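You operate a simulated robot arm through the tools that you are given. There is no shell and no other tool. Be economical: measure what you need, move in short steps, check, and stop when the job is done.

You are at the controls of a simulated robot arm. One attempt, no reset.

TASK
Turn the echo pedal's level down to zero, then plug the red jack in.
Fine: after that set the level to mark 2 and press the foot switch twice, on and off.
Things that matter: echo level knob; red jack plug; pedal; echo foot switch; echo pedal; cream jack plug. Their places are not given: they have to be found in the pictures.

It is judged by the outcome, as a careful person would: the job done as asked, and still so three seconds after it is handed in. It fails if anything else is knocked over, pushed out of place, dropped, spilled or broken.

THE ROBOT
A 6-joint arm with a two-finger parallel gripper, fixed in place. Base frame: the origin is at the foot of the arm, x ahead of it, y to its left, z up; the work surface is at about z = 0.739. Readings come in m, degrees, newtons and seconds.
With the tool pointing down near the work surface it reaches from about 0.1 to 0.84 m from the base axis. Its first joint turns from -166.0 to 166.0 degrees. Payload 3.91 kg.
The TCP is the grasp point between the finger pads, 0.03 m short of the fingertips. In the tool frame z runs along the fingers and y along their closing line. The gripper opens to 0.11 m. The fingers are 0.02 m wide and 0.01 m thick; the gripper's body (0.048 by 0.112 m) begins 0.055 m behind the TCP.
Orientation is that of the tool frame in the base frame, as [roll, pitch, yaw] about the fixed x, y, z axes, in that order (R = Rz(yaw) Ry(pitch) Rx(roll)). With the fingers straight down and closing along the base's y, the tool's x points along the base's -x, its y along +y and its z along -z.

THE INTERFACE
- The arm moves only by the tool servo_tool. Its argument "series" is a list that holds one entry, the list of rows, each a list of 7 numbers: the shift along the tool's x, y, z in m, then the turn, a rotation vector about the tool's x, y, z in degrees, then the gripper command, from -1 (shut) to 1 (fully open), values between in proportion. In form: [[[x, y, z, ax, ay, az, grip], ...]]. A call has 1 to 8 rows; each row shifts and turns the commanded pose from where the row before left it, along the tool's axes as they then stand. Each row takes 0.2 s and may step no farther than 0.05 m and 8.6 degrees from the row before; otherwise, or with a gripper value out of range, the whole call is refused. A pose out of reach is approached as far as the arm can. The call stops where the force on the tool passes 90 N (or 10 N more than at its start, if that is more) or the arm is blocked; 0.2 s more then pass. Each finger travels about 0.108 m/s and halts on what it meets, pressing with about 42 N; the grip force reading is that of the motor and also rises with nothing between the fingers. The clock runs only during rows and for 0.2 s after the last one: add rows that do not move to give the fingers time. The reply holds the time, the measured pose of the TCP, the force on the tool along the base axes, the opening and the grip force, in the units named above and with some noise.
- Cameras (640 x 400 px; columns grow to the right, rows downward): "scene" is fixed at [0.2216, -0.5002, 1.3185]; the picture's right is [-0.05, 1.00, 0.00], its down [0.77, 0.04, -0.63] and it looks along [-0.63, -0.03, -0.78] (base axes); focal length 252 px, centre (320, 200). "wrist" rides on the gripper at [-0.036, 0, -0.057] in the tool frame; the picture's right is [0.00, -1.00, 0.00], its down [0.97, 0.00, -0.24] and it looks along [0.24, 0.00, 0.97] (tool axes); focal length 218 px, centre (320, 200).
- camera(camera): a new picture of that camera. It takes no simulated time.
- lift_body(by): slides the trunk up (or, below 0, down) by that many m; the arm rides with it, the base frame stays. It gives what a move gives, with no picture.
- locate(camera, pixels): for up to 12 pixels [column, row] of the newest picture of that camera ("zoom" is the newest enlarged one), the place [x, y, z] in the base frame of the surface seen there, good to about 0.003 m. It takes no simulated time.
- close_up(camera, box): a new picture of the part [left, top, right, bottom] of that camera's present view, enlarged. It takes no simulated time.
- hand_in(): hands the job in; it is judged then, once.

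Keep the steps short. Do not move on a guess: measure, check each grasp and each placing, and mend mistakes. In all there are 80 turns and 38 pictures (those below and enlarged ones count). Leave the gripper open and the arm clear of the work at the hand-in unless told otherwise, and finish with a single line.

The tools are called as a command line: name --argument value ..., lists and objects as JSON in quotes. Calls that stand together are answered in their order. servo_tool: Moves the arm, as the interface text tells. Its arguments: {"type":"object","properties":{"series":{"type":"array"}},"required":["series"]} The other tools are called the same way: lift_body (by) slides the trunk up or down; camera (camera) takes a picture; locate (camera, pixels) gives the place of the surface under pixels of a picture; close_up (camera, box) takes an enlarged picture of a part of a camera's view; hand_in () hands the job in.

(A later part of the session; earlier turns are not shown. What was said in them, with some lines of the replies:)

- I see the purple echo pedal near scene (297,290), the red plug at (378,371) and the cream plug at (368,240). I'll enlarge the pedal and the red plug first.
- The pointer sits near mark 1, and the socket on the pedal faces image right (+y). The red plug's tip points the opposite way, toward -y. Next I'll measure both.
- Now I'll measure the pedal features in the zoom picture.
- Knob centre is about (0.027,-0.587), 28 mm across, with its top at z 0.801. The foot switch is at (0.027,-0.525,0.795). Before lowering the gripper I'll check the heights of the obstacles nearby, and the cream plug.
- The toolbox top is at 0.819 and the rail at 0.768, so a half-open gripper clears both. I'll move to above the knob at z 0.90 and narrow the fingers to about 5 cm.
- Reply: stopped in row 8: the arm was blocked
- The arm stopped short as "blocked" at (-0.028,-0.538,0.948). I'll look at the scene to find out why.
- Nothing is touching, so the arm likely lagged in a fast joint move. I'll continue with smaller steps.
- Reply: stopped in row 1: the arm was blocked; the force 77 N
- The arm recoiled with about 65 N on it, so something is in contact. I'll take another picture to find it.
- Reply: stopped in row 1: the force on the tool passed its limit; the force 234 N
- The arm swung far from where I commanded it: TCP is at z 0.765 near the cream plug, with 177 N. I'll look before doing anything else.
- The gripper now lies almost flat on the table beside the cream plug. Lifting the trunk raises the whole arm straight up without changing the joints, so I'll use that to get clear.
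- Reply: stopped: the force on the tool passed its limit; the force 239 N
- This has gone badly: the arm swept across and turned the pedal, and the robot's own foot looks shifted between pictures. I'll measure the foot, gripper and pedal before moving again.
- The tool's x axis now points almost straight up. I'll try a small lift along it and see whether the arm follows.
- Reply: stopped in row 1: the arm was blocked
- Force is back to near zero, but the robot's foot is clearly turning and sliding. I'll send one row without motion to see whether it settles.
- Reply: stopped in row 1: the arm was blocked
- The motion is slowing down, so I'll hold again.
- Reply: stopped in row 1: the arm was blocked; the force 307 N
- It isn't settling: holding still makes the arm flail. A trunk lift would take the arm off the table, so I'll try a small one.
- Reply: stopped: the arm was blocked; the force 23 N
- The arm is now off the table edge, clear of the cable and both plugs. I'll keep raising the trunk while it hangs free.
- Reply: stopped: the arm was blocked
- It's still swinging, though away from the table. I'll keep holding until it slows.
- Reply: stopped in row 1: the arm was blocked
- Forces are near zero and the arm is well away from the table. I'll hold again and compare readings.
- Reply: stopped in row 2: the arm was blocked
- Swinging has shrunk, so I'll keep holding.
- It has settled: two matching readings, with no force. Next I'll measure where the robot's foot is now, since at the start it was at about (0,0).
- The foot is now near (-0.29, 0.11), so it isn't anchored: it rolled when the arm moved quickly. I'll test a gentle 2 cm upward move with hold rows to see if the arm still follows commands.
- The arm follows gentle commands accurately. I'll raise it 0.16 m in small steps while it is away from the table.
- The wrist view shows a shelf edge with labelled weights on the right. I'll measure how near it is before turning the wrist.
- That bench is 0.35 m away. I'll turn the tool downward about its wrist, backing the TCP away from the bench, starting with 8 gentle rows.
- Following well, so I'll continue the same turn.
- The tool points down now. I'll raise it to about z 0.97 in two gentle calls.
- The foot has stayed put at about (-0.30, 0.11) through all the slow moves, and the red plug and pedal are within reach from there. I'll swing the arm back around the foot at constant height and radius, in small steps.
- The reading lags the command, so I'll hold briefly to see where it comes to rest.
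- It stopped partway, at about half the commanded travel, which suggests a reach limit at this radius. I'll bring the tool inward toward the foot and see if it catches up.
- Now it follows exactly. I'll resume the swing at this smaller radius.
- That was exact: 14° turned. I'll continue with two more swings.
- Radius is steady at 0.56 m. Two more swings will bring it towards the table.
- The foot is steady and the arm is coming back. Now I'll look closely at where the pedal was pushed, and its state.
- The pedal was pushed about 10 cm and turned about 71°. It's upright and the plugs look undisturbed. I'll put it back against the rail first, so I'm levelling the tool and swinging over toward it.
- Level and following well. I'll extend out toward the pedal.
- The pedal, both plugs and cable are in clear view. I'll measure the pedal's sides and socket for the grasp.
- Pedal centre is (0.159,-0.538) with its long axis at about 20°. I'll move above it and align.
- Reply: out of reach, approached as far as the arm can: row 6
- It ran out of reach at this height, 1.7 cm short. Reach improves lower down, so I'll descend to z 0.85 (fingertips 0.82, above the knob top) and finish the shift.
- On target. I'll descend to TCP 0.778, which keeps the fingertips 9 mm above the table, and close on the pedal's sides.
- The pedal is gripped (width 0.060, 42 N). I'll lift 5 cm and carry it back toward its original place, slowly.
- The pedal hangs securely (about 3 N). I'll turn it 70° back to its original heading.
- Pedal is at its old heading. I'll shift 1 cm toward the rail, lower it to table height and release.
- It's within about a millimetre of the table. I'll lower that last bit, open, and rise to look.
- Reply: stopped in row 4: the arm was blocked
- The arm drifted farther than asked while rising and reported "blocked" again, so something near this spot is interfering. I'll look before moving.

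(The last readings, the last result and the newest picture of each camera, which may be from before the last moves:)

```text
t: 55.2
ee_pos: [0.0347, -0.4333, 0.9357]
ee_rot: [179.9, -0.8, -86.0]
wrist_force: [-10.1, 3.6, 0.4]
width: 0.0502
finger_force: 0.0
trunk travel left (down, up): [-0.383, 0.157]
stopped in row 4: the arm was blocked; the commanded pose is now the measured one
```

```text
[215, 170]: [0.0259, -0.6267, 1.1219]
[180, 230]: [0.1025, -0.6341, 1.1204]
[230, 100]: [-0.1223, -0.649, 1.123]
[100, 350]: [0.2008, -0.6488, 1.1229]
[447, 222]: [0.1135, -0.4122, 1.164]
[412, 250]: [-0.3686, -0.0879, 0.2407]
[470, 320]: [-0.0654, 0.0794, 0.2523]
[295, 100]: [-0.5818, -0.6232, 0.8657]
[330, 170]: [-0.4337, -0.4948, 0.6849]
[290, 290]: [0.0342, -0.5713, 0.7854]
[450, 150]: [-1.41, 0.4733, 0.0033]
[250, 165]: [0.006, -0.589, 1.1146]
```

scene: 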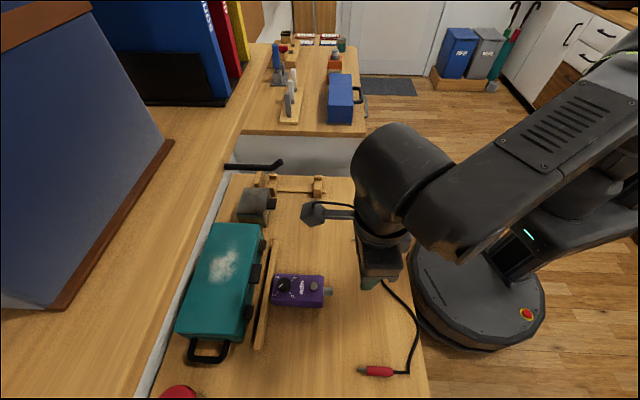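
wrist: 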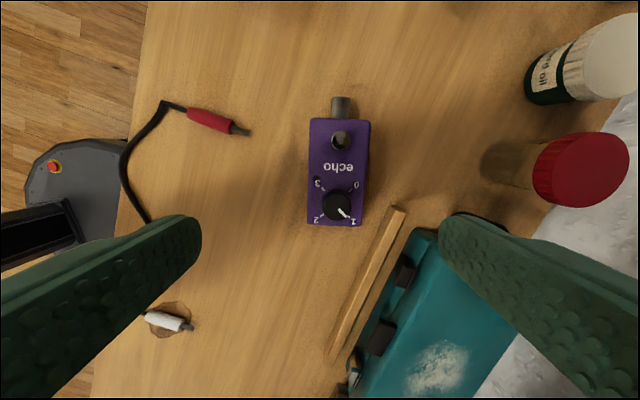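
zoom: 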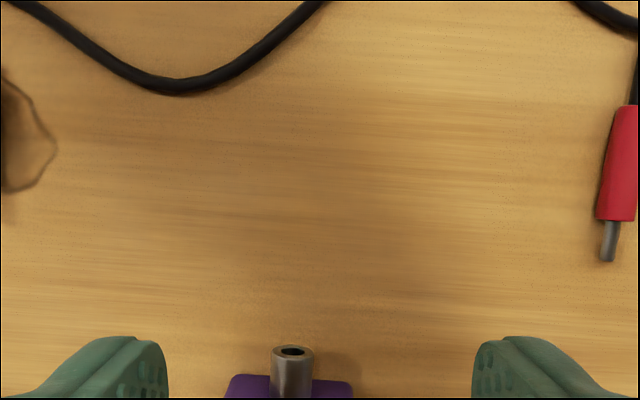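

Found the cause: an overhead shelf at z ≈ 1.12, with its front edge at y ≈ -0.59, sits above the pedal. The arm's wrist struck it when rising there. From now on I'll stay low (TCP ≤ 0.85) near the pedal and back out in +y before rising. First I'll hold to settle.

servo_tool --series '[[[0, 0, 0, 0, 0, 0, -0.09], [0, 0, 0, 0, 0, 0, -0.09], [0, 0, 0, 0, 0, 0, -0.09], [0, 0, 0, 0, 0, 0, -0.09]]]'

```text
t: 56.2
ee_pos: [0.0444, -0.4648, 0.9044]
ee_rot: [179.7, 1.6, -85.0]
wrist_force: [0.2, -0.6, 0.2]
width: 0.0502
finger_force: 0.0
trunk travel left (down, up): [-0.383, 0.157]
```

It's calm now. I'll check the pedal's new pose and the knob up close.

close_up --camera "scene" --box '[258, 265, 338, 315]'

locate --camera "zoom" --pixels '[[210, 150], [185, 160], [150, 215], [270, 215], [440, 165], [500, 90], [500, 290], [130, 75], [110, 260], [560, 205], [590, 205], [60, 200]]'

servo_tool --series '[[[0, 0, 0, 0, 0, 0, -0.09], [0, 0, 0, 0, 0, 0, -0.09]]]'

```text
8.00 times, centred on (298, 290) of scene
```

zoom: 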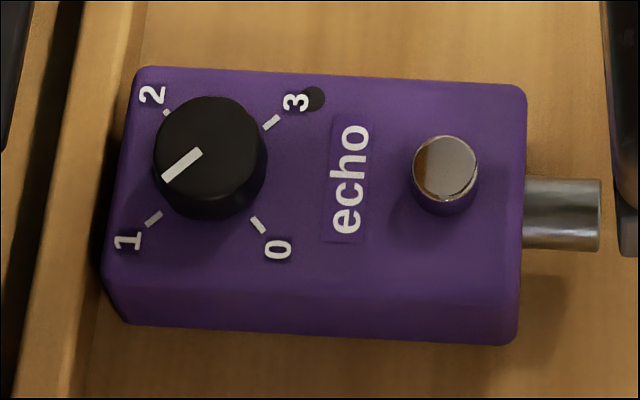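

```text
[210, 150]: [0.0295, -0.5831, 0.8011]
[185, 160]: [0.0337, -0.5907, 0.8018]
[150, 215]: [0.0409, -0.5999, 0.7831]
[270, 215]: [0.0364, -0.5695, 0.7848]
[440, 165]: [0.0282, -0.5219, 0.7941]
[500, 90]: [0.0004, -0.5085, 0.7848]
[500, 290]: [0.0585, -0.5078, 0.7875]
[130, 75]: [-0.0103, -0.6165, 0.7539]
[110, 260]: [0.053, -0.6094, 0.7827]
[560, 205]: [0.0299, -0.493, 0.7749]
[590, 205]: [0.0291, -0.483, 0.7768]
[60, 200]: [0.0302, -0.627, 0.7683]
```

```text
t: 56.8
ee_pos: [0.0439, -0.4647, 0.9041]
ee_rot: [179.6, 1.8, -84.9]
wrist_force: [-0.8, -0.2, -0.5]
width: 0.0499
finger_force: 0.1
trunk travel left (down, up): [-0.383, 0.157]
```

The pedal is back within about 3 mm of where it was, standing by the rail. The knob centre is now (0.028,-0.5835) and still at mark 1. I'll lower to z 0.85 here, level, and turn the wrist 45° so it can then turn the knob 90°.

servo_tool --series '[[[0, 0, 0.009, 0.07, 0.3, 7.5, -0.09], [0, 0, 0.009, 0.07, 0.3, 7.5, -0.09], [0, 0, 0.009, 0.07, 0.3, 7.5, -0.09], [0, 0, 0.009, 0.07, 0.3, 7.5, -0.09], [0, 0, 0.009, 0.07, 0.3, 7.5, -0.09], [0, 0, 0.009, 0.07, 0.3, 7.5, -0.09], [0, 0, 0, 0, 0, 0, -0.09]]]'

```text
t: 58.4
ee_pos: [0.0428, -0.4645, 0.8496]
ee_rot: [179.7, -0.6, -129.9]
wrist_force: [0.3, 0.0, -0.6]
width: 0.0501
finger_force: 0.2
trunk travel left (down, up): [-0.383, 0.157]
```

Now across to above the knob at the same height.

servo_tool --series '[[[0.0168, -0.0109, 0, 0.3, -0.6, 0, -0.09], [0.0168, -0.0109, 0, 0, 0, 0, -0.09], [0.0168, -0.0109, 0, 0, 0, 0, -0.09], [0.0168, -0.0109, 0, 0, 0, 0, -0.09], [0.0168, -0.0109, 0, 0, 0, 0, -0.09], [0.0168, -0.0109, 0, 0, 0, 0, -0.09], [0, 0, 0, 0, 0, 0, -0.09]]]'

```text
t: 60.0
ee_pos: [0.0279, -0.5834, 0.8492]
ee_rot: [179.8, 0.0, -129.8]
wrist_force: [0.3, -1.5, 0.3]
width: 0.0502
finger_force: 0.1
trunk travel left (down, up): [-0.383, 0.157]
```

Exactly over the knob. I'll descend to 0.818 (fingertips 5 mm above the pedal top) and close on it.

servo_tool --series '[[[0, 0, 0.015, 0, 0, 0, -0.09], [0, 0, 0.01, 0, 0, 0, -0.09], [0, 0, 0.006, 0, 0, 0, -0.09], [0, 0, 0, 0, 0, 0, -0.3], [0, 0, 0, 0, 0, 0, -0.6], [0, 0, 0, 0, 0, 0, -0.6]]]'

```text
t: 61.4
ee_pos: [0.0275, -0.5841, 0.8186]
ee_rot: [179.9, 0.1, -129.8]
wrist_force: [0.2, -1.6, -0.5]
width: 0.0279
finger_force: 41.8
trunk travel left (down, up): [-0.383, 0.157]
```

The knob is gripped at 28 mm. I'll turn it 90° from mark 1 to 0 (from above, counter-clockwise).

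servo_tool --series '[[[0, 0, 0, 0, 0, -6, -0.6], [0, 0, 0, 0, 0, -6, -0.6], [0, 0, 0, 0, 0, -6, -0.6], [0, 0, 0, 0, 0, -6, -0.6], [0, 0, 0, 0, 0, -6, -0.6], [0, 0, 0, 0, 0, -6, -0.6], [0, 0, 0, 0, 0, -6, -0.6], [0, 0, 0, 0, 0, -6, -0.6]]]'

servo_tool --series '[[[0, 0, 0, 0, 0, -6, -0.6], [0, 0, 0, 0, 0, -6, -0.6], [0, 0, 0, 0, 0, -6, -0.6], [0, 0, 0, 0, 0, -6, -0.6], [0, 0, 0, 0, 0, -6, -0.6], [0, 0, 0, 0, 0, -6, -0.6], [0, 0, 0, 0, 0, -6, -0.6], [0, 0, 0, 0, 0, 0, -0.6]]]'

```text
t: 63.2
ee_pos: [0.0281, -0.5831, 0.8177]
ee_rot: [179.8, 0.1, -81.7]
wrist_force: [-0.6, 0.7, -0.4]
width: 0.028
finger_force: 41.8
trunk travel left (down, up): [-0.383, 0.157]
```

```text
t: 65.0
ee_pos: [0.0283, -0.5839, 0.8196]
ee_rot: [180.0, 0.2, -66.8]
wrist_force: [-0.2, -0.3, 0.4]
width: 0.0277
finger_force: 41.6
out of reach, approached as far as the arm can: row 3, 4, 5, 6, 7
trunk travel left (down, up): [-0.383, 0.157]
```

The wrist reached its limit after 63°. I'll open, wind back 35°, regrip and finish the remaining 27°.

servo_tool --series '[[[0, 0, 0, 0, 0, 0, -0.3], [0, 0, 0, 0, 0, 0, -0.15], [0, 0, 0, 0, 0, 7, -0.15], [0, 0, 0, 0, 0, 7, -0.15], [0, 0, 0, 0, 0, 7, -0.15], [0, 0, 0, 0, 0, 7, -0.15], [0, 0, 0, 0, 0, 7, -0.15], [0, 0, 0, 0, 0, 0, -0.15]]]'

servo_tool --series '[[[0, 0, 0.001, 0, 0, 0, -0.4], [0, 0, 0, 0, 0, 0, -0.6], [0, 0, 0, 0, 0, 0, -0.6], [0, 0, 0, 0, 0, 0, -0.6]]]'

```text
t: 66.8
ee_pos: [0.0279, -0.5827, 0.8192]
ee_rot: [179.8, 0.0, -102.0]
wrist_force: [-0.1, -0.2, 0.1]
width: 0.0469
finger_force: 0.0
trunk travel left (down, up): [-0.383, 0.157]
```

```text
t: 67.8
ee_pos: [0.0277, -0.5824, 0.8184]
ee_rot: [180.0, 0.2, -101.8]
wrist_force: [0.3, -0.4, 1.0]
width: 0.0281
finger_force: 41.8
trunk travel left (down, up): [-0.383, 0.157]
```

Regripped. I'll turn 27° more, then open and move up and out (+y, staying low) so the knob can be seen.

servo_tool --series '[[[0, 0, 0, 0, 0, -5.4, -0.6], [0, 0, 0, 0, 0, -5.4, -0.6], [0, 0, 0, 0, 0, -5.4, -0.6], [0, 0, 0, 0, 0, -5.4, -0.6], [0, 0, 0, 0, 0, -5.4, -0.6], [0, 0, 0, 0, 0, 0, -0.6]]]'

servo_tool --series '[[[0, 0, 0, 0, 0, 0, -0.3], [0, 0, 0, 0, 0, 0, -0.09], [0, 0, -0.015, 0, 0, 0, -0.09], [0, 0, -0.016, 0, 0, 0, -0.09], [0, 0, 0, 0, 0, 0, -0.09]]]'

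```text
t: 69.2
ee_pos: [0.029, -0.5827, 0.8182]
ee_rot: [179.9, 0.2, -74.9]
wrist_force: [-2.5, -1.9, 3.8]
width: 0.0283
finger_force: 42.3
trunk travel left (down, up): [-0.383, 0.157]
```

```text
t: 70.4
ee_pos: [0.0293, -0.5823, 0.8493]
ee_rot: [179.9, 0.1, -74.7]
wrist_force: [0.1, 0.5, 0.1]
width: 0.0503
finger_force: 0.1
trunk travel left (down, up): [-0.383, 0.157]
```

Now back away at the same height toward the red plug's side and view the knob.

servo_tool --series '[[[-0.0156, -0.0147, 0, 0, 0, 0, -0.09], [-0.0156, -0.0147, 0, 0, 0, 0, -0.09], [-0.0156, -0.0147, 0, 0, 0, 0, -0.09], [-0.0156, -0.0147, 0, 0, 0, 0, -0.09], [-0.0156, -0.0147, 0, 0, 0, 0, -0.09], [-0.0156, -0.0147, 0, 0, 0, 0, -0.09], [-0.0156, -0.0147, 0, 0, 0, 0, -0.09], [0, 0, 0, 0, 0, 0, -0.09]]]'

close_up --camera "scene" --box '[258, 265, 338, 315]'

locate --camera "zoom" --pixels '[[205, 160], [440, 165], [560, 185], [560, 205], [560, 240], [500, 90], [500, 290], [595, 215], [150, 217], [257, 225], [270, 122], [167, 112]]'

```text
t: 72.2
ee_pos: [0.0994, -0.4514, 0.8493]
ee_rot: [179.8, 0.2, -74.8]
wrist_force: [0.3, -0.4, 0.2]
width: 0.0501
finger_force: 0.1
trunk travel left (down, up): [-0.383, 0.157]
```

```text
8.00 times, centred on (298, 290) of scene
```

zoom: 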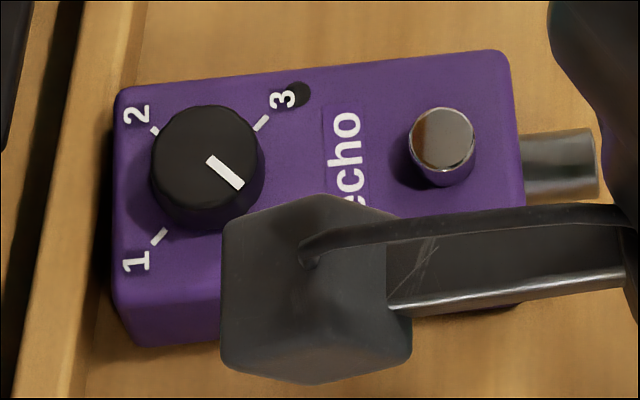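

```text
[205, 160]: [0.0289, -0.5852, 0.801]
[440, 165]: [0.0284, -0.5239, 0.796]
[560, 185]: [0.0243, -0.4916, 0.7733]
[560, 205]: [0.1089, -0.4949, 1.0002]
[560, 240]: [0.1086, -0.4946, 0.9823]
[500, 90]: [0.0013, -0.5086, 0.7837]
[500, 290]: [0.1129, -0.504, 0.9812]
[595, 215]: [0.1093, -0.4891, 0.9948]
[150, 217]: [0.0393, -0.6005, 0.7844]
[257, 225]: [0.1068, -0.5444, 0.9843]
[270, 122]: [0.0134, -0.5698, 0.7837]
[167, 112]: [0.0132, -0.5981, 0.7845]
```

The pointer is against its 0 stop, and the pedal twisted about 7° as it hit it. I'll straighten the pedal by closing the gripper squarely on its sides, which also makes the plug insertion simpler.

servo_tool --series '[[[0.0137, 0.01645, 0, 0, 0, 0, 0.2], [0.0137, 0.01645, 0, 0, 0, 0, 0.5], [0.0137, 0.01645, 0, 0, 0, 3, 0.65], [0.0137, 0.0165, 0, 0, 0, 0, 0.65], [0.0137, 0.0165, 0, 0, 0, 0, 0.65], [0.0137, 0.0165, 0, 0, 0, 0, 0.65], [0, 0, 0, 0, 0, 6, 0.65], [0, 0, 0, 0, 0, 6, 0.65]]]'

servo_tool --series '[[[0, 0, 0, 0, 0, 0, 0.65]]]'

```text
t: 74.0
ee_pos: [0.0225, -0.5534, 0.8493]
ee_rot: [179.8, 0.1, -89.9]
wrist_force: [-1.3, -1.0, -0.3]
width: 0.0907
finger_force: 0.1
trunk travel left (down, up): [-0.383, 0.157]
```

```text
t: 74.4
ee_pos: [0.0229, -0.5537, 0.8487]
ee_rot: [179.9, 0.1, -89.9]
wrist_force: [0.0, 0.8, 0.1]
width: 0.0905
finger_force: 0.1
trunk travel left (down, up): [-0.383, 0.157]
```

Small correction, then down, close to square it up, open, and back up to 0.85.

servo_tool --series '[[[0.002, -0.004, 0, 0, 0, 0, 0.65], [0, 0, 0.025, 0, 0, 0, 0.65], [0, 0, 0.025, 0, 0, 0, 0.65], [0, 0, 0.02, 0, 0, 0, 0.65], [0, 0, 0, 0, 0, 0, 0.35], [0, 0, 0, 0, 0, 0, 0.15], [0, 0, 0, 0, 0, 0, 0.05], [0, 0, 0, 0, 0, 0, 0.05]]]'

servo_tool --series '[[[0, 0, 0, 0, 0, 0, 0.05], [0, 0, 0, 0, 0, 0, 0.25], [0, 0, 0, 0, 0, 0, 0.5], [0, 0, -0.02, 0, 0, 0, 0.5], [0, 0, -0.025, 0, 0, 0, 0.5], [0, 0, -0.025, 0, 0, 0, 0.5], [-0.015, 0, 0, 0, 0, 0, 0.5], [-0.02, 0, 0, 0, 0, 0, 0.5]]]'

```text
t: 76.2
ee_pos: [0.0274, -0.5558, 0.7796]
ee_rot: [180.0, 0.1, -89.8]
wrist_force: [1.1, 0.5, -0.7]
width: 0.0612
finger_force: 42.0
trunk travel left (down, up): [-0.383, 0.157]
```

```text
t: 78.0
ee_pos: [0.0263, -0.5215, 0.8497]
ee_rot: [179.9, 0.1, -89.7]
wrist_force: [-0.6, -0.2, -0.4]
width: 0.0824
finger_force: 0.1
trunk travel left (down, up): [-0.383, 0.157]
```

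Pedal squared. Now over to the red plug at (0.167,-0.388), fingers closing along x, and I'll look with the wrist camera.

servo_tool --series '[[[-0.0167, -0.0176, 0, 0, 0, 0, 0.3], [-0.0167, -0.0176, 0, 0, 0, 0, 0], [-0.0167, -0.0176, 0, 0, 0, 0, -0.2], [-0.0167, -0.0176, 0, 0, 0, 0, -0.2], [-0.0167, -0.0176, 0, 0, 0, 0, -0.2], [-0.0167, -0.0176, 0, 0, 0, 0, -0.2], [-0.0167, -0.0176, 0, 0, 0, 0, -0.2], [-0.0167, -0.0176, 0, 0, 0, 0, -0.2]]]'

camera --camera "wrist"

close_up --camera "scene" --box '[258, 265, 338, 315]'

locate --camera "zoom" --pixels '[[540, 182], [540, 195], [540, 210], [540, 225], [540, 240], [585, 182], [585, 195], [585, 210], [585, 225], [585, 240], [440, 165], [205, 160]]'

```text
t: 79.8
ee_pos: [0.1667, -0.3864, 0.85]
ee_rot: [179.8, 0.2, -89.8]
wrist_force: [-0.7, 0.0, -0.3]
width: 0.0438
finger_force: 0.1
trunk travel left (down, up): [-0.383, 0.157]
```

```text
9 pictures are left
```

wrist: 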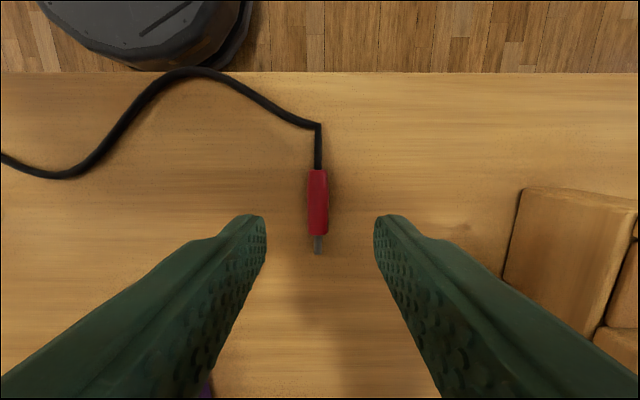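

```text
8.00 times, centred on (298, 290) of scene
```

zoom: 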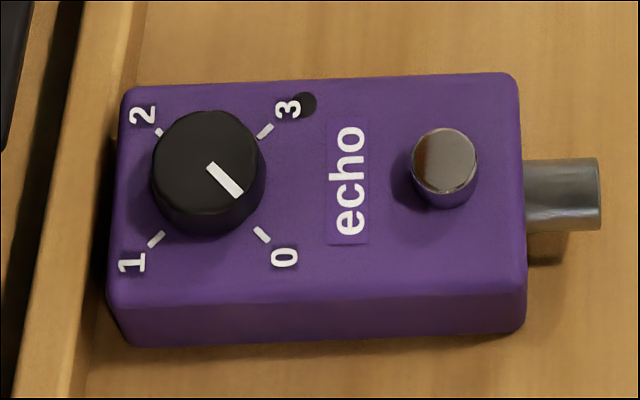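

```text
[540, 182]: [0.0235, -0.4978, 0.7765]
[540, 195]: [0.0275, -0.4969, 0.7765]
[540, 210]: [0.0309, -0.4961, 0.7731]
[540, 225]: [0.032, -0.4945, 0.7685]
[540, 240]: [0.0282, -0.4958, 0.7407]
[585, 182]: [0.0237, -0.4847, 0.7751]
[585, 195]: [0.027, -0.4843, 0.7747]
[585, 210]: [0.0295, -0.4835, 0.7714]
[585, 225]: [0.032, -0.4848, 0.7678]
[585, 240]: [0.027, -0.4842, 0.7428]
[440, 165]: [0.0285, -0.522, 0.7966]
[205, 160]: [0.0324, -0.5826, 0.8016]
```

The pointer is clearly on 0. The socket mouth centre is about (0.024,-0.481,0.7675), with the pedal's axis about 4.5° off y. The red plug is centred between the fingers, so I'll descend to 0.772 and grip it.

servo_tool --series '[[[0.0015, 0, 0.025, 0, 0, 0, -0.2], [0, 0, 0.025, 0, 0, 0, -0.2], [0, 0, 0.02, 0, 0, 0, -0.2], [0, 0, 0.008, 0, 0, 0, -0.2], [0, 0, 0, 0, 0, 0, -0.5], [0, 0, 0, 0, 0, 0, -0.8], [0, 0, 0, 0, 0, 0, -0.8]]]'

```text
t: 81.4
ee_pos: [0.1671, -0.3883, 0.7712]
ee_rot: [179.9, 0.1, -89.8]
wrist_force: [0.3, 0.2, -0.7]
width: 0.0128
finger_force: 41.9
trunk travel left (down, up): [-0.383, 0.157]
```

Gripped. I'll lift 4 cm, carry it to just in front of the socket, and turn 4.5° to match the pedal.

servo_tool --series '[[[0, 0, -0.02, 0, 0, 0, -0.8], [0, 0, -0.02, 0, 0, 0, -0.8], [0.0025, 0.0148, 0, 0, 0, 0, -0.8], [0.0025, 0.0148, 0, 0, 0, 0, -0.8], [0.0025, 0.0148, 0, 0, 0, 0, -0.8], [0.0025, 0.0148, 0, 0, 0, 0, -0.8], [0.0025, 0.0148, 0, 0, 0, 0, -0.8], [0, 0, 0, 0, 0, 0, -0.8]]]'

servo_tool --series '[[[0.0025, 0.0148, 0, 0, 0, 0, -0.8], [0.0025, 0.0148, 0, 0, 0, 0, -0.8], [0.0025, 0.0148, 0, 0, 0, 0, -0.8], [0.0025, 0.0148, 0, 0, 0, 0, -0.8], [0.0025, 0.0148, 0, 0, 0, 0, -0.8], [0, 0, 0.01, 0, 0, -4.5, -0.8], [0, 0, 0.009, 0, 0, 0, -0.8], [0, 0, 0, 0, 0, 0, -0.8]]]'

close_up --camera "scene" --box '[298, 265, 378, 315]'

```text
t: 83.2
ee_pos: [0.0928, -0.4015, 0.8121]
ee_rot: [179.9, 0.1, -89.7]
wrist_force: [0.6, -0.1, -0.3]
width: 0.013
finger_force: 41.7
trunk travel left (down, up): [-0.383, 0.157]
```

```text
t: 85.0
ee_pos: [0.0184, -0.4135, 0.7915]
ee_rot: [179.9, 0.2, -85.3]
wrist_force: [-0.4, -0.5, -0.6]
width: 0.013
finger_force: 42.2
trunk travel left (down, up): [-0.383, 0.157]
```

```text
8.00 times, centred on (338, 290) of scene
```

zoom: 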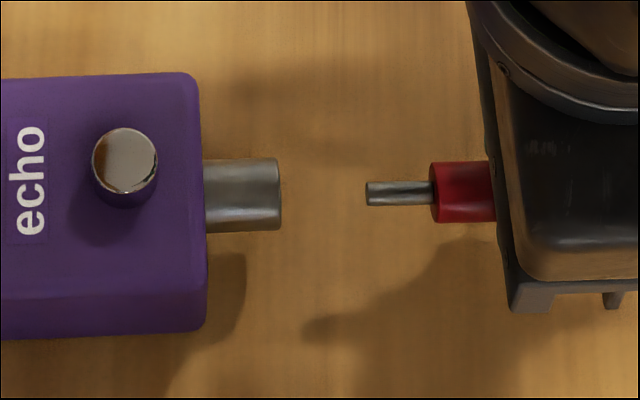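

A clear view: the plug lines up with the socket to within about 2 px. I'll compare heights and sideways offset with the same camera.

locate --camera "zoom" --pixels '[[265, 172], [265, 184], [265, 195], [265, 206], [265, 218], [400, 186], [400, 193], [400, 200], [455, 172], [455, 184], [455, 195], [455, 210]]'

```text
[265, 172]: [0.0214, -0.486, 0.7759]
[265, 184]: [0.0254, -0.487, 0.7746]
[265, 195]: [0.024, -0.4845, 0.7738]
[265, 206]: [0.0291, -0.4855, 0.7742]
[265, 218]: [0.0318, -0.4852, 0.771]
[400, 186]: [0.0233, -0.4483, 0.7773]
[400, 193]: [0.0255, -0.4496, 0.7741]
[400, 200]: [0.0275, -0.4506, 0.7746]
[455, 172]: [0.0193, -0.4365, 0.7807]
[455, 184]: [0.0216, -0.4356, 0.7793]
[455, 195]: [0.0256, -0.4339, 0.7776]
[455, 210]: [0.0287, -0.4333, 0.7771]
```

The plug reads about 5 mm high and 2 mm toward +x compared with the socket. It's an offset along the line of sight, so the two still look aligned. I'll correct that, bring the tip 15 mm closer, and look again.

servo_tool --series '[[[0, 0.0011, 0.0025, 0, 0, 0, -0.8], [0, 0.0011, 0.0025, 0, 0, 0, -0.8], [0.0075, 0, 0, 0, 0, 0, -0.8], [0.0075, 0, 0, 0, 0, 0, -0.8], [0, 0, 0, 0, 0, 0, -0.8]]]'

close_up --camera "scene" --box '[306, 275, 354, 305]'

locate --camera "zoom" --pixels '[[210, 190], [225, 190], [240, 190], [255, 190], [270, 190], [330, 185], [350, 185], [370, 185], [450, 185], [470, 185], [490, 185], [510, 185]]'

```text
t: 86.2
ee_pos: [0.019, -0.4295, 0.7866]
ee_rot: [179.9, 0.1, -85.4]
wrist_force: [-0.4, 0.6, 0.4]
width: 0.0131
finger_force: 41.9
trunk travel left (down, up): [-0.383, 0.157]
```

```text
13.33 times, centred on (330, 290) of scene
```

zoom: 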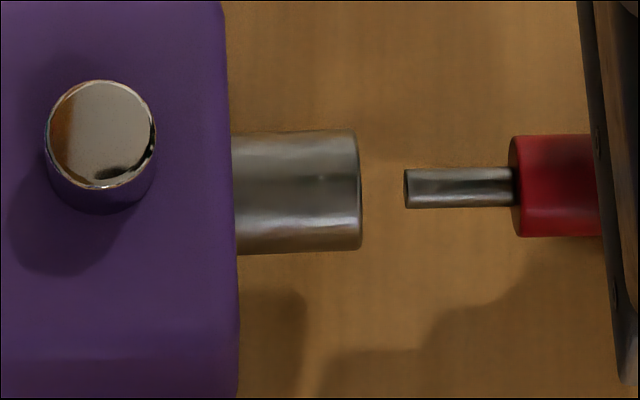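

```text
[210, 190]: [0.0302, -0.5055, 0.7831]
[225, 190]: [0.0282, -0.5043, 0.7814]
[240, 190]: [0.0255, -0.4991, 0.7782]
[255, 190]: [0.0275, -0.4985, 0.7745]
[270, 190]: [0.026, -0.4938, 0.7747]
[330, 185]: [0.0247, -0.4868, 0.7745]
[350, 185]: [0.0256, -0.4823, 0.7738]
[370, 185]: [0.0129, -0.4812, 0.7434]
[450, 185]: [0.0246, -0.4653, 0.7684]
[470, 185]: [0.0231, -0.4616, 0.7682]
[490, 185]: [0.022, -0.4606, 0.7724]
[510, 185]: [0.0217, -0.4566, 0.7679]
```

Heights and sideways now match to about 1 mm. The plug's axis is about 1.7° shallower than the socket's, so I'll trim that and feed in gently, watching the force.

servo_tool --series '[[[0, 0.0013, 0, 0, 0, -1.7, -0.8], [0.004, 0, 0, 0, 0, 0, -0.8], [0.004, 0, 0, 0, 0, 0, -0.8], [0.003, 0, 0, 0, 0, 0, -0.8], [0.003, 0, 0, 0, 0, 0, -0.8]]]'

close_up --camera "scene" --box '[306, 275, 354, 305]'

```text
t: 87.4
ee_pos: [0.0184, -0.4439, 0.7865]
ee_rot: [179.9, 0.1, -83.6]
wrist_force: [-0.3, 0.2, -0.2]
width: 0.0129
finger_force: 41.6
trunk travel left (down, up): [-0.383, 0.157]
```

```text
13.33 times, centred on (330, 290) of scene
```

zoom: 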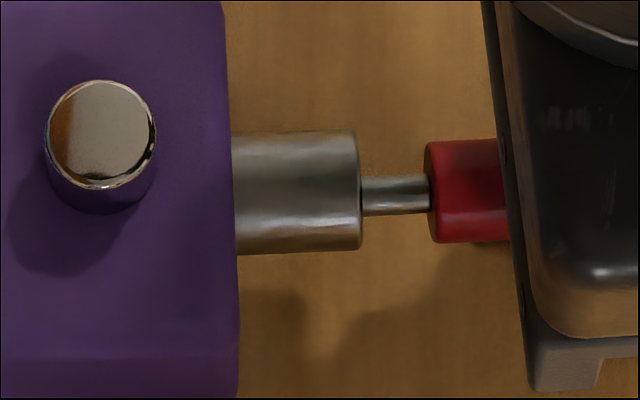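

The tip is inside with no resistance. It rides about 1 mm toward +x, so I'll nudge it back and push in the remaining 11 mm.

servo_tool --series '[[[0.003, 0.0005, 0, 0, 0, 0, -0.8], [0.003, 0.0004, 0, 0, 0, 0, -0.8], [0.003, 0, 0, 0, 0, 0, -0.8], [0.0025, 0, 0, 0, 0, 0, -0.8], [0, 0, 0, 0, 0, 0, -0.8]]]'

close_up --camera "scene" --box '[290, 265, 354, 305]'

```text
t: 88.6
ee_pos: [0.0194, -0.4552, 0.7879]
ee_rot: [179.9, 0.1, -83.7]
wrist_force: [0.2, 0.6, -0.6]
width: 0.0127
finger_force: 41.8
trunk travel left (down, up): [-0.383, 0.157]
```

```text
10.00 times, centred on (322, 285) of scene
```

zoom: 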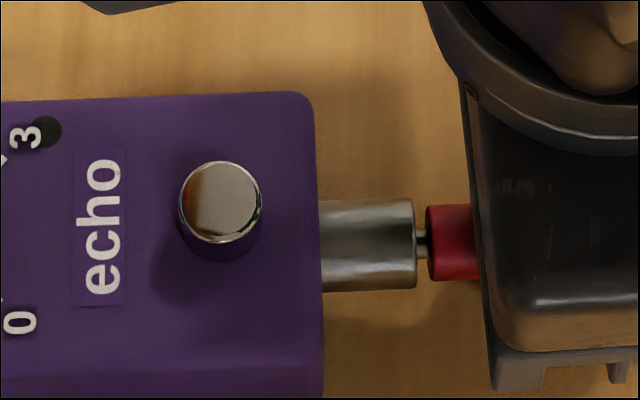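

Just 2.5 mm remain. I'll seat it fully, release, and rise to z 0.85.

servo_tool --series '[[[0.002, 0, 0, 0, 0, 0, -0.8], [0.0015, 0, 0, 0, 0, 0, -0.8], [0, 0, 0, 0, 0, 0, -0.8]]]'

servo_tool --series '[[[0, 0, 0, 0, 0, 0, -0.6], [0, 0, 0, 0, 0, 0, -0.4], [0, 0, 0, 0, 0, 0, -0.09], [0, 0, -0.01, 0, 0, 0, -0.09], [0, 0, -0.02, 0, 0, 0, -0.09], [0, 0, -0.02, 0, 0, 0, -0.09], [0, 0, -0.012, 0, 0, 0, -0.09], [0, 0, 0, 0, 0, 0, -0.09]]]'

close_up --camera "scene" --box '[250, 253, 362, 323]'

```text
t: 89.4
ee_pos: [0.02, -0.4571, 0.7869]
ee_rot: [179.9, 0.3, -83.7]
wrist_force: [0.5, 10.1, 0.6]
width: 0.0129
finger_force: 41.7
trunk travel left (down, up): [-0.383, 0.157]
```

```text
t: 91.2
ee_pos: [0.0203, -0.4577, 0.8502]
ee_rot: [179.8, 0.1, -83.6]
wrist_force: [0.4, 0.1, 1.3]
width: 0.0498
finger_force: 0.0
trunk travel left (down, up): [-0.383, 0.157]
```

```text
5.71 times, centred on (306, 288) of scene
```

zoom: 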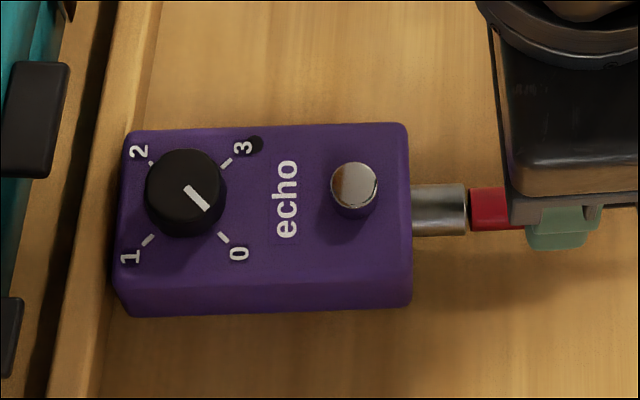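

The plug is seated flush with the socket (10 N contact at the end). Next is the knob: I'll measure its current centre.

locate --camera "zoom" --pixels '[[147, 241], [224, 238], [225, 163], [151, 163], [185, 180], [180, 165], [195, 215], [155, 185], [215, 185], [355, 182], [350, 178], [360, 188]]'

```text
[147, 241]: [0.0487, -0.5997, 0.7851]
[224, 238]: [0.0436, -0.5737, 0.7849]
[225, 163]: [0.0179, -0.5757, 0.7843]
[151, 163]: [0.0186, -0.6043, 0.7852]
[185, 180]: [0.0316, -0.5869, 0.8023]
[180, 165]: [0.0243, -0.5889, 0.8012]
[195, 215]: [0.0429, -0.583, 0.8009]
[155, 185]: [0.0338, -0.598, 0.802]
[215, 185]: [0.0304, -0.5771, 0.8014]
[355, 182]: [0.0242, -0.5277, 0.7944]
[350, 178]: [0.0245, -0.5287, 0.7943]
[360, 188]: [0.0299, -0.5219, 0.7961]
```

Knob centre is (0.032,-0.5875). I'll move over it at the safe height.

servo_tool --series '[[[0.0217, 0.0005, 0, 0, 0, 0, -0.09], [0.0217, 0.0005, 0, 0, 0, 0, -0.09], [0.0217, 0.0005, 0, 0, 0, 0, -0.09], [0.0217, 0.0005, 0, 0, 0, 0, -0.09], [0.0217, 0.0005, 0, 0, 0, 0, -0.09], [0.0217, 0.0004, 0, 0, 0, 0, -0.09], [0, 0, 0, 0, 0, -7.6, -0.09], [0, 0, 0, 0, 0, 0, -0.09]]]'

```text
t: 93.0
ee_pos: [0.0308, -0.5892, 0.8487]
ee_rot: [179.9, 0.1, -76.0]
wrist_force: [0.3, -0.7, 0.0]
width: 0.0502
finger_force: 0.0
trunk travel left (down, up): [-0.383, 0.157]
```

Close enough; a 1–2 mm trim, then descend and grip.

servo_tool --series '[[[-0.0012, -0.0013, 0, 0, 0, 0, -0.09], [0, 0, 0.015, 0, 0, 0, -0.09], [0, 0, 0.01, 0, 0, 0, -0.09], [0, 0, 0.0055, 0, 0, 0, -0.09], [0, 0, 0, 0, 0, 0, -0.3], [0, 0, 0, 0, 0, 0, -0.6], [0, 0, 0, 0, 0, 0, -0.6]]]'

servo_tool --series '[[[0, 0, 0, 0, 0, 6, -0.6], [0, 0, 0, 0, 0, 6, -0.6], [0, 0, 0, 0, 0, 6, -0.6], [0, 0, 0, 0, 0, 6, -0.6], [0, 0, 0, 0, 0, 6, -0.6], [0, 0, 0, 0, 0, 6, -0.6], [0, 0, 0, 0, 0, 6, -0.6], [0, 0, 0, 0, 0, 6, -0.6]]]'

```text
t: 94.6
ee_pos: [0.0311, -0.5866, 0.8184]
ee_rot: [179.9, 0.1, -76.1]
wrist_force: [-0.5, -0.3, 0.5]
width: 0.0281
finger_force: 41.5
trunk travel left (down, up): [-0.383, 0.157]
```

```text
t: 96.4
ee_pos: [0.0311, -0.5873, 0.8177]
ee_rot: [179.9, 0.0, -124.1]
wrist_force: [0.1, -2.3, 1.2]
width: 0.028
finger_force: 41.9
trunk travel left (down, up): [-0.383, 0.157]
```

It gripped and turned 48° without trouble. I'll turn 42° more, then open and wind back 90°.

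servo_tool --series '[[[0, 0, 0, 0, 0, 6, -0.6], [0, 0, 0, 0, 0, 6, -0.6], [0, 0, 0, 0, 0, 6, -0.6], [0, 0, 0, 0, 0, 6, -0.6], [0, 0, 0, 0, 0, 6, -0.6], [0, 0, 0, 0, 0, 6, -0.6], [0, 0, 0, 0, 0, 6, -0.6], [0, 0, 0, 0, 0, 0, -0.6]]]'

servo_tool --series '[[[0, 0, 0, 0, 0, 0, -0.3], [0, 0, 0, 0, 0, 0, -0.15], [0, 0, 0, 0, 0, -7.5, -0.15], [0, 0, 0, 0, 0, -7.5, -0.15], [0, 0, 0, 0, 0, -7.5, -0.15], [0, 0, 0, 0, 0, -7.5, -0.15], [0, 0, 0, 0, 0, -7.5, -0.15], [0, 0, 0, 0, 0, -7.5, -0.15]]]'

servo_tool --series '[[[0, 0, 0, 0, 0, -7.5, -0.15], [0, 0, 0, 0, 0, -7.5, -0.15], [0, 0, 0, 0, 0, -7.5, -0.15], [0, 0, 0, 0, 0, -7.5, -0.15], [0, 0, 0, 0, 0, -7.5, -0.15], [0, 0, 0, 0, 0, -7.5, -0.15], [0, 0, 0, 0, 0, 0, -0.15]]]'

```text
t: 98.2
ee_pos: [0.0316, -0.5864, 0.8188]
ee_rot: [179.8, -0.1, -166.1]
wrist_force: [-0.1, -2.2, 3.5]
width: 0.0278
finger_force: 42.3
trunk travel left (down, up): [-0.383, 0.157]
```

```text
t: 100.0
ee_pos: [0.0313, -0.5856, 0.8181]
ee_rot: [179.9, 0.1, -120.9]
wrist_force: [-0.2, -0.4, 0.4]
width: 0.0469
finger_force: 0.1
trunk travel left (down, up): [-0.383, 0.157]
```

```text
t: 101.6
ee_pos: [0.0317, -0.586, 0.8177]
ee_rot: [179.9, 0.1, -76.0]
wrist_force: [0.4, -0.8, 1.1]
width: 0.047
finger_force: 0.3
trunk travel left (down, up): [-0.383, 0.157]
```

Regrip and turn the second 90° to mark 2.

servo_tool --series '[[[0, 0, 0, 0, 0, 0, -0.4], [0, 0, 0, 0, 0, 0, -0.6], [0, 0, 0, 0, 0, 0, -0.6], [0, 0, 0, 0, 0, 6, -0.6], [0, 0, 0, 0, 0, 6, -0.6], [0, 0, 0, 0, 0, 6, -0.6], [0, 0, 0, 0, 0, 6, -0.6], [0, 0, 0, 0, 0, 6, -0.6]]]'

servo_tool --series '[[[0, 0, 0, 0, 0, 6, -0.6], [0, 0, 0, 0, 0, 6, -0.6], [0, 0, 0, 0, 0, 6, -0.6], [0, 0, 0, 0, 0, 6, -0.6], [0, 0, 0, 0, 0, 6, -0.6], [0, 0, 0, 0, 0, 6, -0.6], [0, 0, 0, 0, 0, 6, -0.6], [0, 0, 0, 0, 0, 6, -0.6]]]'

servo_tool --series '[[[0, 0, 0, 0, 0, 6, -0.6], [0, 0, 0, 0, 0, 6, -0.6], [0, 0, 0, 0, 0, 0, -0.6], [0, 0, 0, 0, 0, 0, -0.3], [0, 0, 0, 0, 0, 0, -0.09], [0, 0, -0.015, 0, 0, 0, -0.09], [0, 0, -0.015, 0, 0, 0, -0.09], [0, 0, 0, 0, 0, 0, -0.09]]]'

```text
t: 103.4
ee_pos: [0.0313, -0.5869, 0.8192]
ee_rot: [179.9, 0.1, -106.3]
wrist_force: [-0.3, 1.3, 1.0]
width: 0.0279
finger_force: 42.0
trunk travel left (down, up): [-0.383, 0.157]
```

```text
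t: 105.2
ee_pos: [0.0311, -0.5869, 0.818]
ee_rot: [179.9, 0.0, -154.0]
wrist_force: [1.1, 0.6, 0.9]
width: 0.0278
finger_force: 42.1
trunk travel left (down, up): [-0.383, 0.157]
```

```text
t: 107.0
ee_pos: [0.0315, -0.5868, 0.8487]
ee_rot: [179.9, -0.1, -166.1]
wrist_force: [0.6, 0.6, -0.2]
width: 0.0501
finger_force: 0.1
trunk travel left (down, up): [-0.383, 0.157]
```

Knob released. I'll back off in +y at the same height, wind the wrist back to a clear view, close the fingers for pressing, and check the knob.

servo_tool --series '[[[-0.0034, 0.0206, 0, 0, 0, 0, -0.09], [-0.0034, 0.0206, 0, 0, 0, 0, -0.09], [-0.0034, 0.0206, 0, 0, 0, 0, -0.09], [-0.0034, 0.0206, 0, 0, 0, 0, -0.09], [-0.0034, 0.0206, 0, 0, 0, 0, -0.09], [-0.0034, 0.0206, 0, 0, 0, 0, -0.09], [0, 0, 0, 0, 0, -8, -0.4], [0, 0, 0, 0, 0, -8, -0.7]]]'

servo_tool --series '[[[0, 0, 0, 0, 0, -8, -1], [0, 0, 0, 0, 0, -8, -1], [0, 0, 0, 0, 0, -8, -1], [0, 0, 0, 0, 0, -8, -1], [0, 0, 0, 0, 0, -8, -1], [0, 0, 0, 0, 0, -8, -1], [0, 0, 0, 0, 0, -8, -1], [0, 0, 0, 0, 0, -8, -1]]]'

close_up --camera "scene" --box '[250, 253, 362, 323]'

locate --camera "zoom" --pixels '[[355, 182], [350, 178], [360, 188], [345, 185], [365, 185], [147, 241], [224, 238], [225, 163], [151, 163], [440, 210], [485, 210]]'

```text
t: 108.8
ee_pos: [0.0223, -0.4626, 0.8486]
ee_rot: [179.8, -0.1, -150.0]
wrist_force: [0.0, 1.2, 0.4]
width: 0.0164
finger_force: 0.0
trunk travel left (down, up): [-0.383, 0.157]
```

```text
t: 110.6
ee_pos: [0.0219, -0.4606, 0.8484]
ee_rot: [179.8, 0.1, -85.9]
wrist_force: [-1.0, 0.2, 0.0]
width: 0.0
finger_force: 38.0
trunk travel left (down, up): [-0.383, 0.157]
```

```text
5.71 times, centred on (306, 288) of scene
```

zoom: 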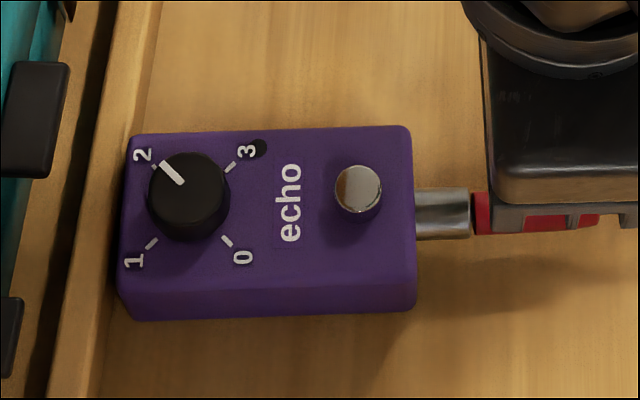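

```text
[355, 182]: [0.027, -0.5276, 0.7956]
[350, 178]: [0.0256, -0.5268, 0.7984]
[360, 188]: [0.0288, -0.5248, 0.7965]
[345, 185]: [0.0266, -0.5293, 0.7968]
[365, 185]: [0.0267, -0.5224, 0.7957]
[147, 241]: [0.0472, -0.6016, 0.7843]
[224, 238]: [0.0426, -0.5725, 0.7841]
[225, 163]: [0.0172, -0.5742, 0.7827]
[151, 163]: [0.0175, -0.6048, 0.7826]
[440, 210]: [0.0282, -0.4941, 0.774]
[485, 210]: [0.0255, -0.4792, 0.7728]
```

The pointer is on mark 2 and the plug is still home. The foot switch is at (0.0275,-0.5255), top 0.7965. I'll bring the closed fingertips just above it.

servo_tool --series '[[[0.0163, -0.0003, 0, 0, 0, 0, -1], [0.0163, -0.0003, 0, 0, 0, 0, -1], [0.0163, -0.0003, 0, 0, 0, 0, -1], [0.0163, -0.0003, 0, 0, 0, 0, -1], [0, 0, 0.01, 0, 0, 0, -1], [0, 0, 0.008, 0, 0, 0, -1], [0, 0, 0, 0, 0, 0, -1]]]'

```text
t: 112.2
ee_pos: [0.0281, -0.5263, 0.8295]
ee_rot: [179.9, 0.1, -85.9]
wrist_force: [0.4, 0.4, -0.9]
width: 0.0001
finger_force: 37.9
trunk travel left (down, up): [-0.383, 0.157]
```

Directly above, about 3 mm clear. I'll press down 7 mm in small steps and read the force.

servo_tool --series '[[[0, 0, 0.003, 0, 0, 0, -1], [0, 0, 0.002, 0, 0, 0, -1], [0, 0, 0.002, 0, 0, 0, -1]]]'

```text
t: 113.0
ee_pos: [0.0273, -0.5269, 0.824]
ee_rot: [179.9, 0.1, -86.1]
wrist_force: [-0.9, -0.2, 0.7]
width: 0.0
finger_force: 37.5
trunk travel left (down, up): [-0.383, 0.157]
```

Hardly any force yet, so I'll go 3 mm further.

servo_tool --series '[[[0, 0, 0.0015, 0, 0, 0, -1], [0, 0, 0.0015, 0, 0, 0, -1], [0, 0, 0, 0, 0, 0, -1]]]'

close_up --camera "scene" --box '[250, 253, 362, 323]'

```text
t: 113.8
ee_pos: [0.0271, -0.5271, 0.821]
ee_rot: [180.0, 0.1, -86.0]
wrist_force: [0.1, 0.9, 2.2]
width: 0.0
finger_force: 37.8
trunk travel left (down, up): [-0.383, 0.157]
```

```text
5.71 times, centred on (306, 288) of scene
```

zoom: 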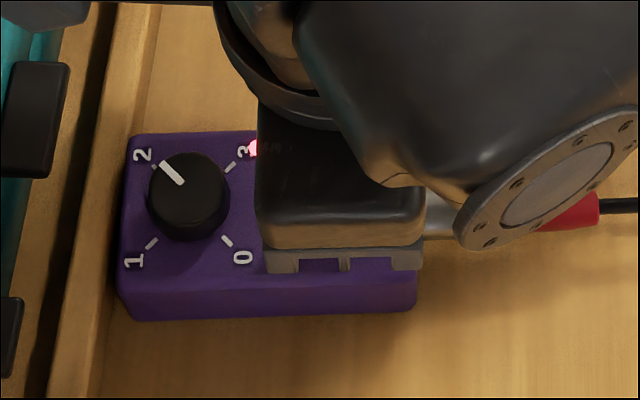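

The red lamp by mark 3 is lit, so the first press registered. I'll release fully, press once more by the same amount, and release.

servo_tool --series '[[[0, 0, -0.005, 0, 0, 0, -1], [0, 0, -0.005, 0, 0, 0, -1], [0, 0, 0, 0, 0, 0, -1], [0, 0, 0, 0, 0, 0, -1]]]'

servo_tool --series '[[[0, 0, 0.003, 0, 0, 0, -1], [0, 0, 0.003, 0, 0, 0, -1], [0, 0, 0.0025, 0, 0, 0, -1], [0, 0, 0.0015, 0, 0, 0, -1], [0, 0, 0, 0, 0, 0, -1], [0, 0, 0, 0, 0, 0, -1]]]'

servo_tool --series '[[[0, 0, -0.005, 0, 0, 0, -1], [0, 0, -0.01, 0, 0, 0, -1], [0, 0, -0.014, 0, 0, 0, -1], [0, 0, 0, 0, 0, 0, -1]]]'

```text
t: 114.8
ee_pos: [0.0274, -0.5267, 0.8304]
ee_rot: [179.9, 0.1, -85.9]
wrist_force: [0.8, -0.4, -0.1]
width: 0.0001
finger_force: 38.2
trunk travel left (down, up): [-0.383, 0.157]
```

```text
t: 116.2
ee_pos: [0.0262, -0.5255, 0.8195]
ee_rot: [179.9, 0.1, -86.0]
wrist_force: [-0.5, 0.5, 3.2]
width: 0.0001
finger_force: 37.9
trunk travel left (down, up): [-0.383, 0.157]
```

```text
t: 117.2
ee_pos: [0.0273, -0.5272, 0.8491]
ee_rot: [179.9, 0.2, -86.0]
wrist_force: [0.5, 0.0, -0.2]
width: 0.0
finger_force: 38.0
trunk travel left (down, up): [-0.383, 0.157]
```

The second press reached the same depth (3 N) and was released. I'll back out in +y, open the gripper, and use the last picture to check the whole result.

servo_tool --series '[[[-0.0209, -0.0052, 0, 0, 0, 0, -1], [-0.0209, -0.0052, 0, 0, 0, 0, -1], [-0.0209, -0.0052, 0, 0, 0, 0, -1], [-0.0209, -0.0052, 0, 0, 0, 0, -1], [-0.0209, -0.0052, 0, 0, 0, 0, -1], [-0.0209, -0.0052, 0, 0, 0, 0, -1], [-0.0209, -0.0052, 0, 0, 0, 0, -1], [-0.0209, -0.0052, 0, 0, 0, 0, -1]]]'

servo_tool --series '[[[-0.015, 0, -0.01, 0, 0, 0, -0.5], [-0.015, 0, -0.01, 0, 0, 0, 0], [-0.015, 0, -0.01, 0, 0, 0, 0.5], [-0.015, 0, -0.01, 0, 0, 0, 1], [0, 0, 0, 0, 0, 0, 1], [0, 0, 0, 0, 0, 0, 1], [0, 0, 0, 0, 0, 0, 1]]]'

close_up --camera "scene" --box '[250, 225, 410, 325]'

```text
t: 119.0
ee_pos: [0.0569, -0.3567, 0.8504]
ee_rot: [179.9, 0.1, -86.0]
wrist_force: [0.8, 0.2, -0.4]
width: 0.0
finger_force: 37.8
trunk travel left (down, up): [-0.383, 0.157]
```

```text
t: 120.6
ee_pos: [0.0519, -0.2971, 0.8897]
ee_rot: [179.9, 0.1, -86.0]
wrist_force: [0.0, -0.2, 0.1]
width: 0.1101
finger_force: 0.1
trunk travel left (down, up): [-0.383, 0.157]
```

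```text
4.00 times, centred on (330, 275) of scene
```

zoom: 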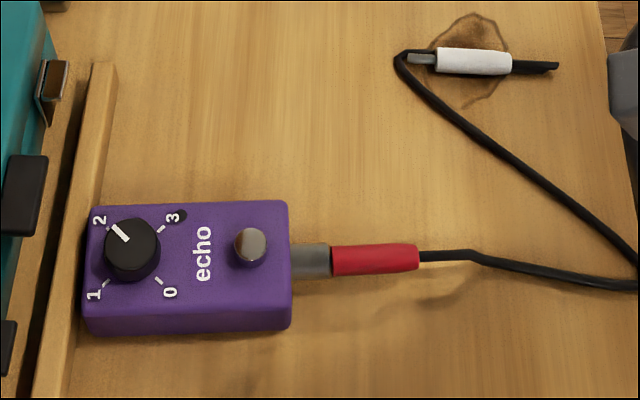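

The last picture shows the red plug fully in the socket, the pointer on mark 2, the lamp off, and the cream plug still where it was. The gripper is open and clear, so I'm handing in.

hand_in

```text
The job is handed in.
```

Done as asked (level to 0, red jack plugged in, level set to mark 2, foot switch pressed on and off), but early on the arm hit the overhead shelf, which shifted the robot's foot about 0.3 m and knocked the pedal out of place; I put the pedal back to within about 5 mm and 5° of where it was, but the foot stayed shifted.
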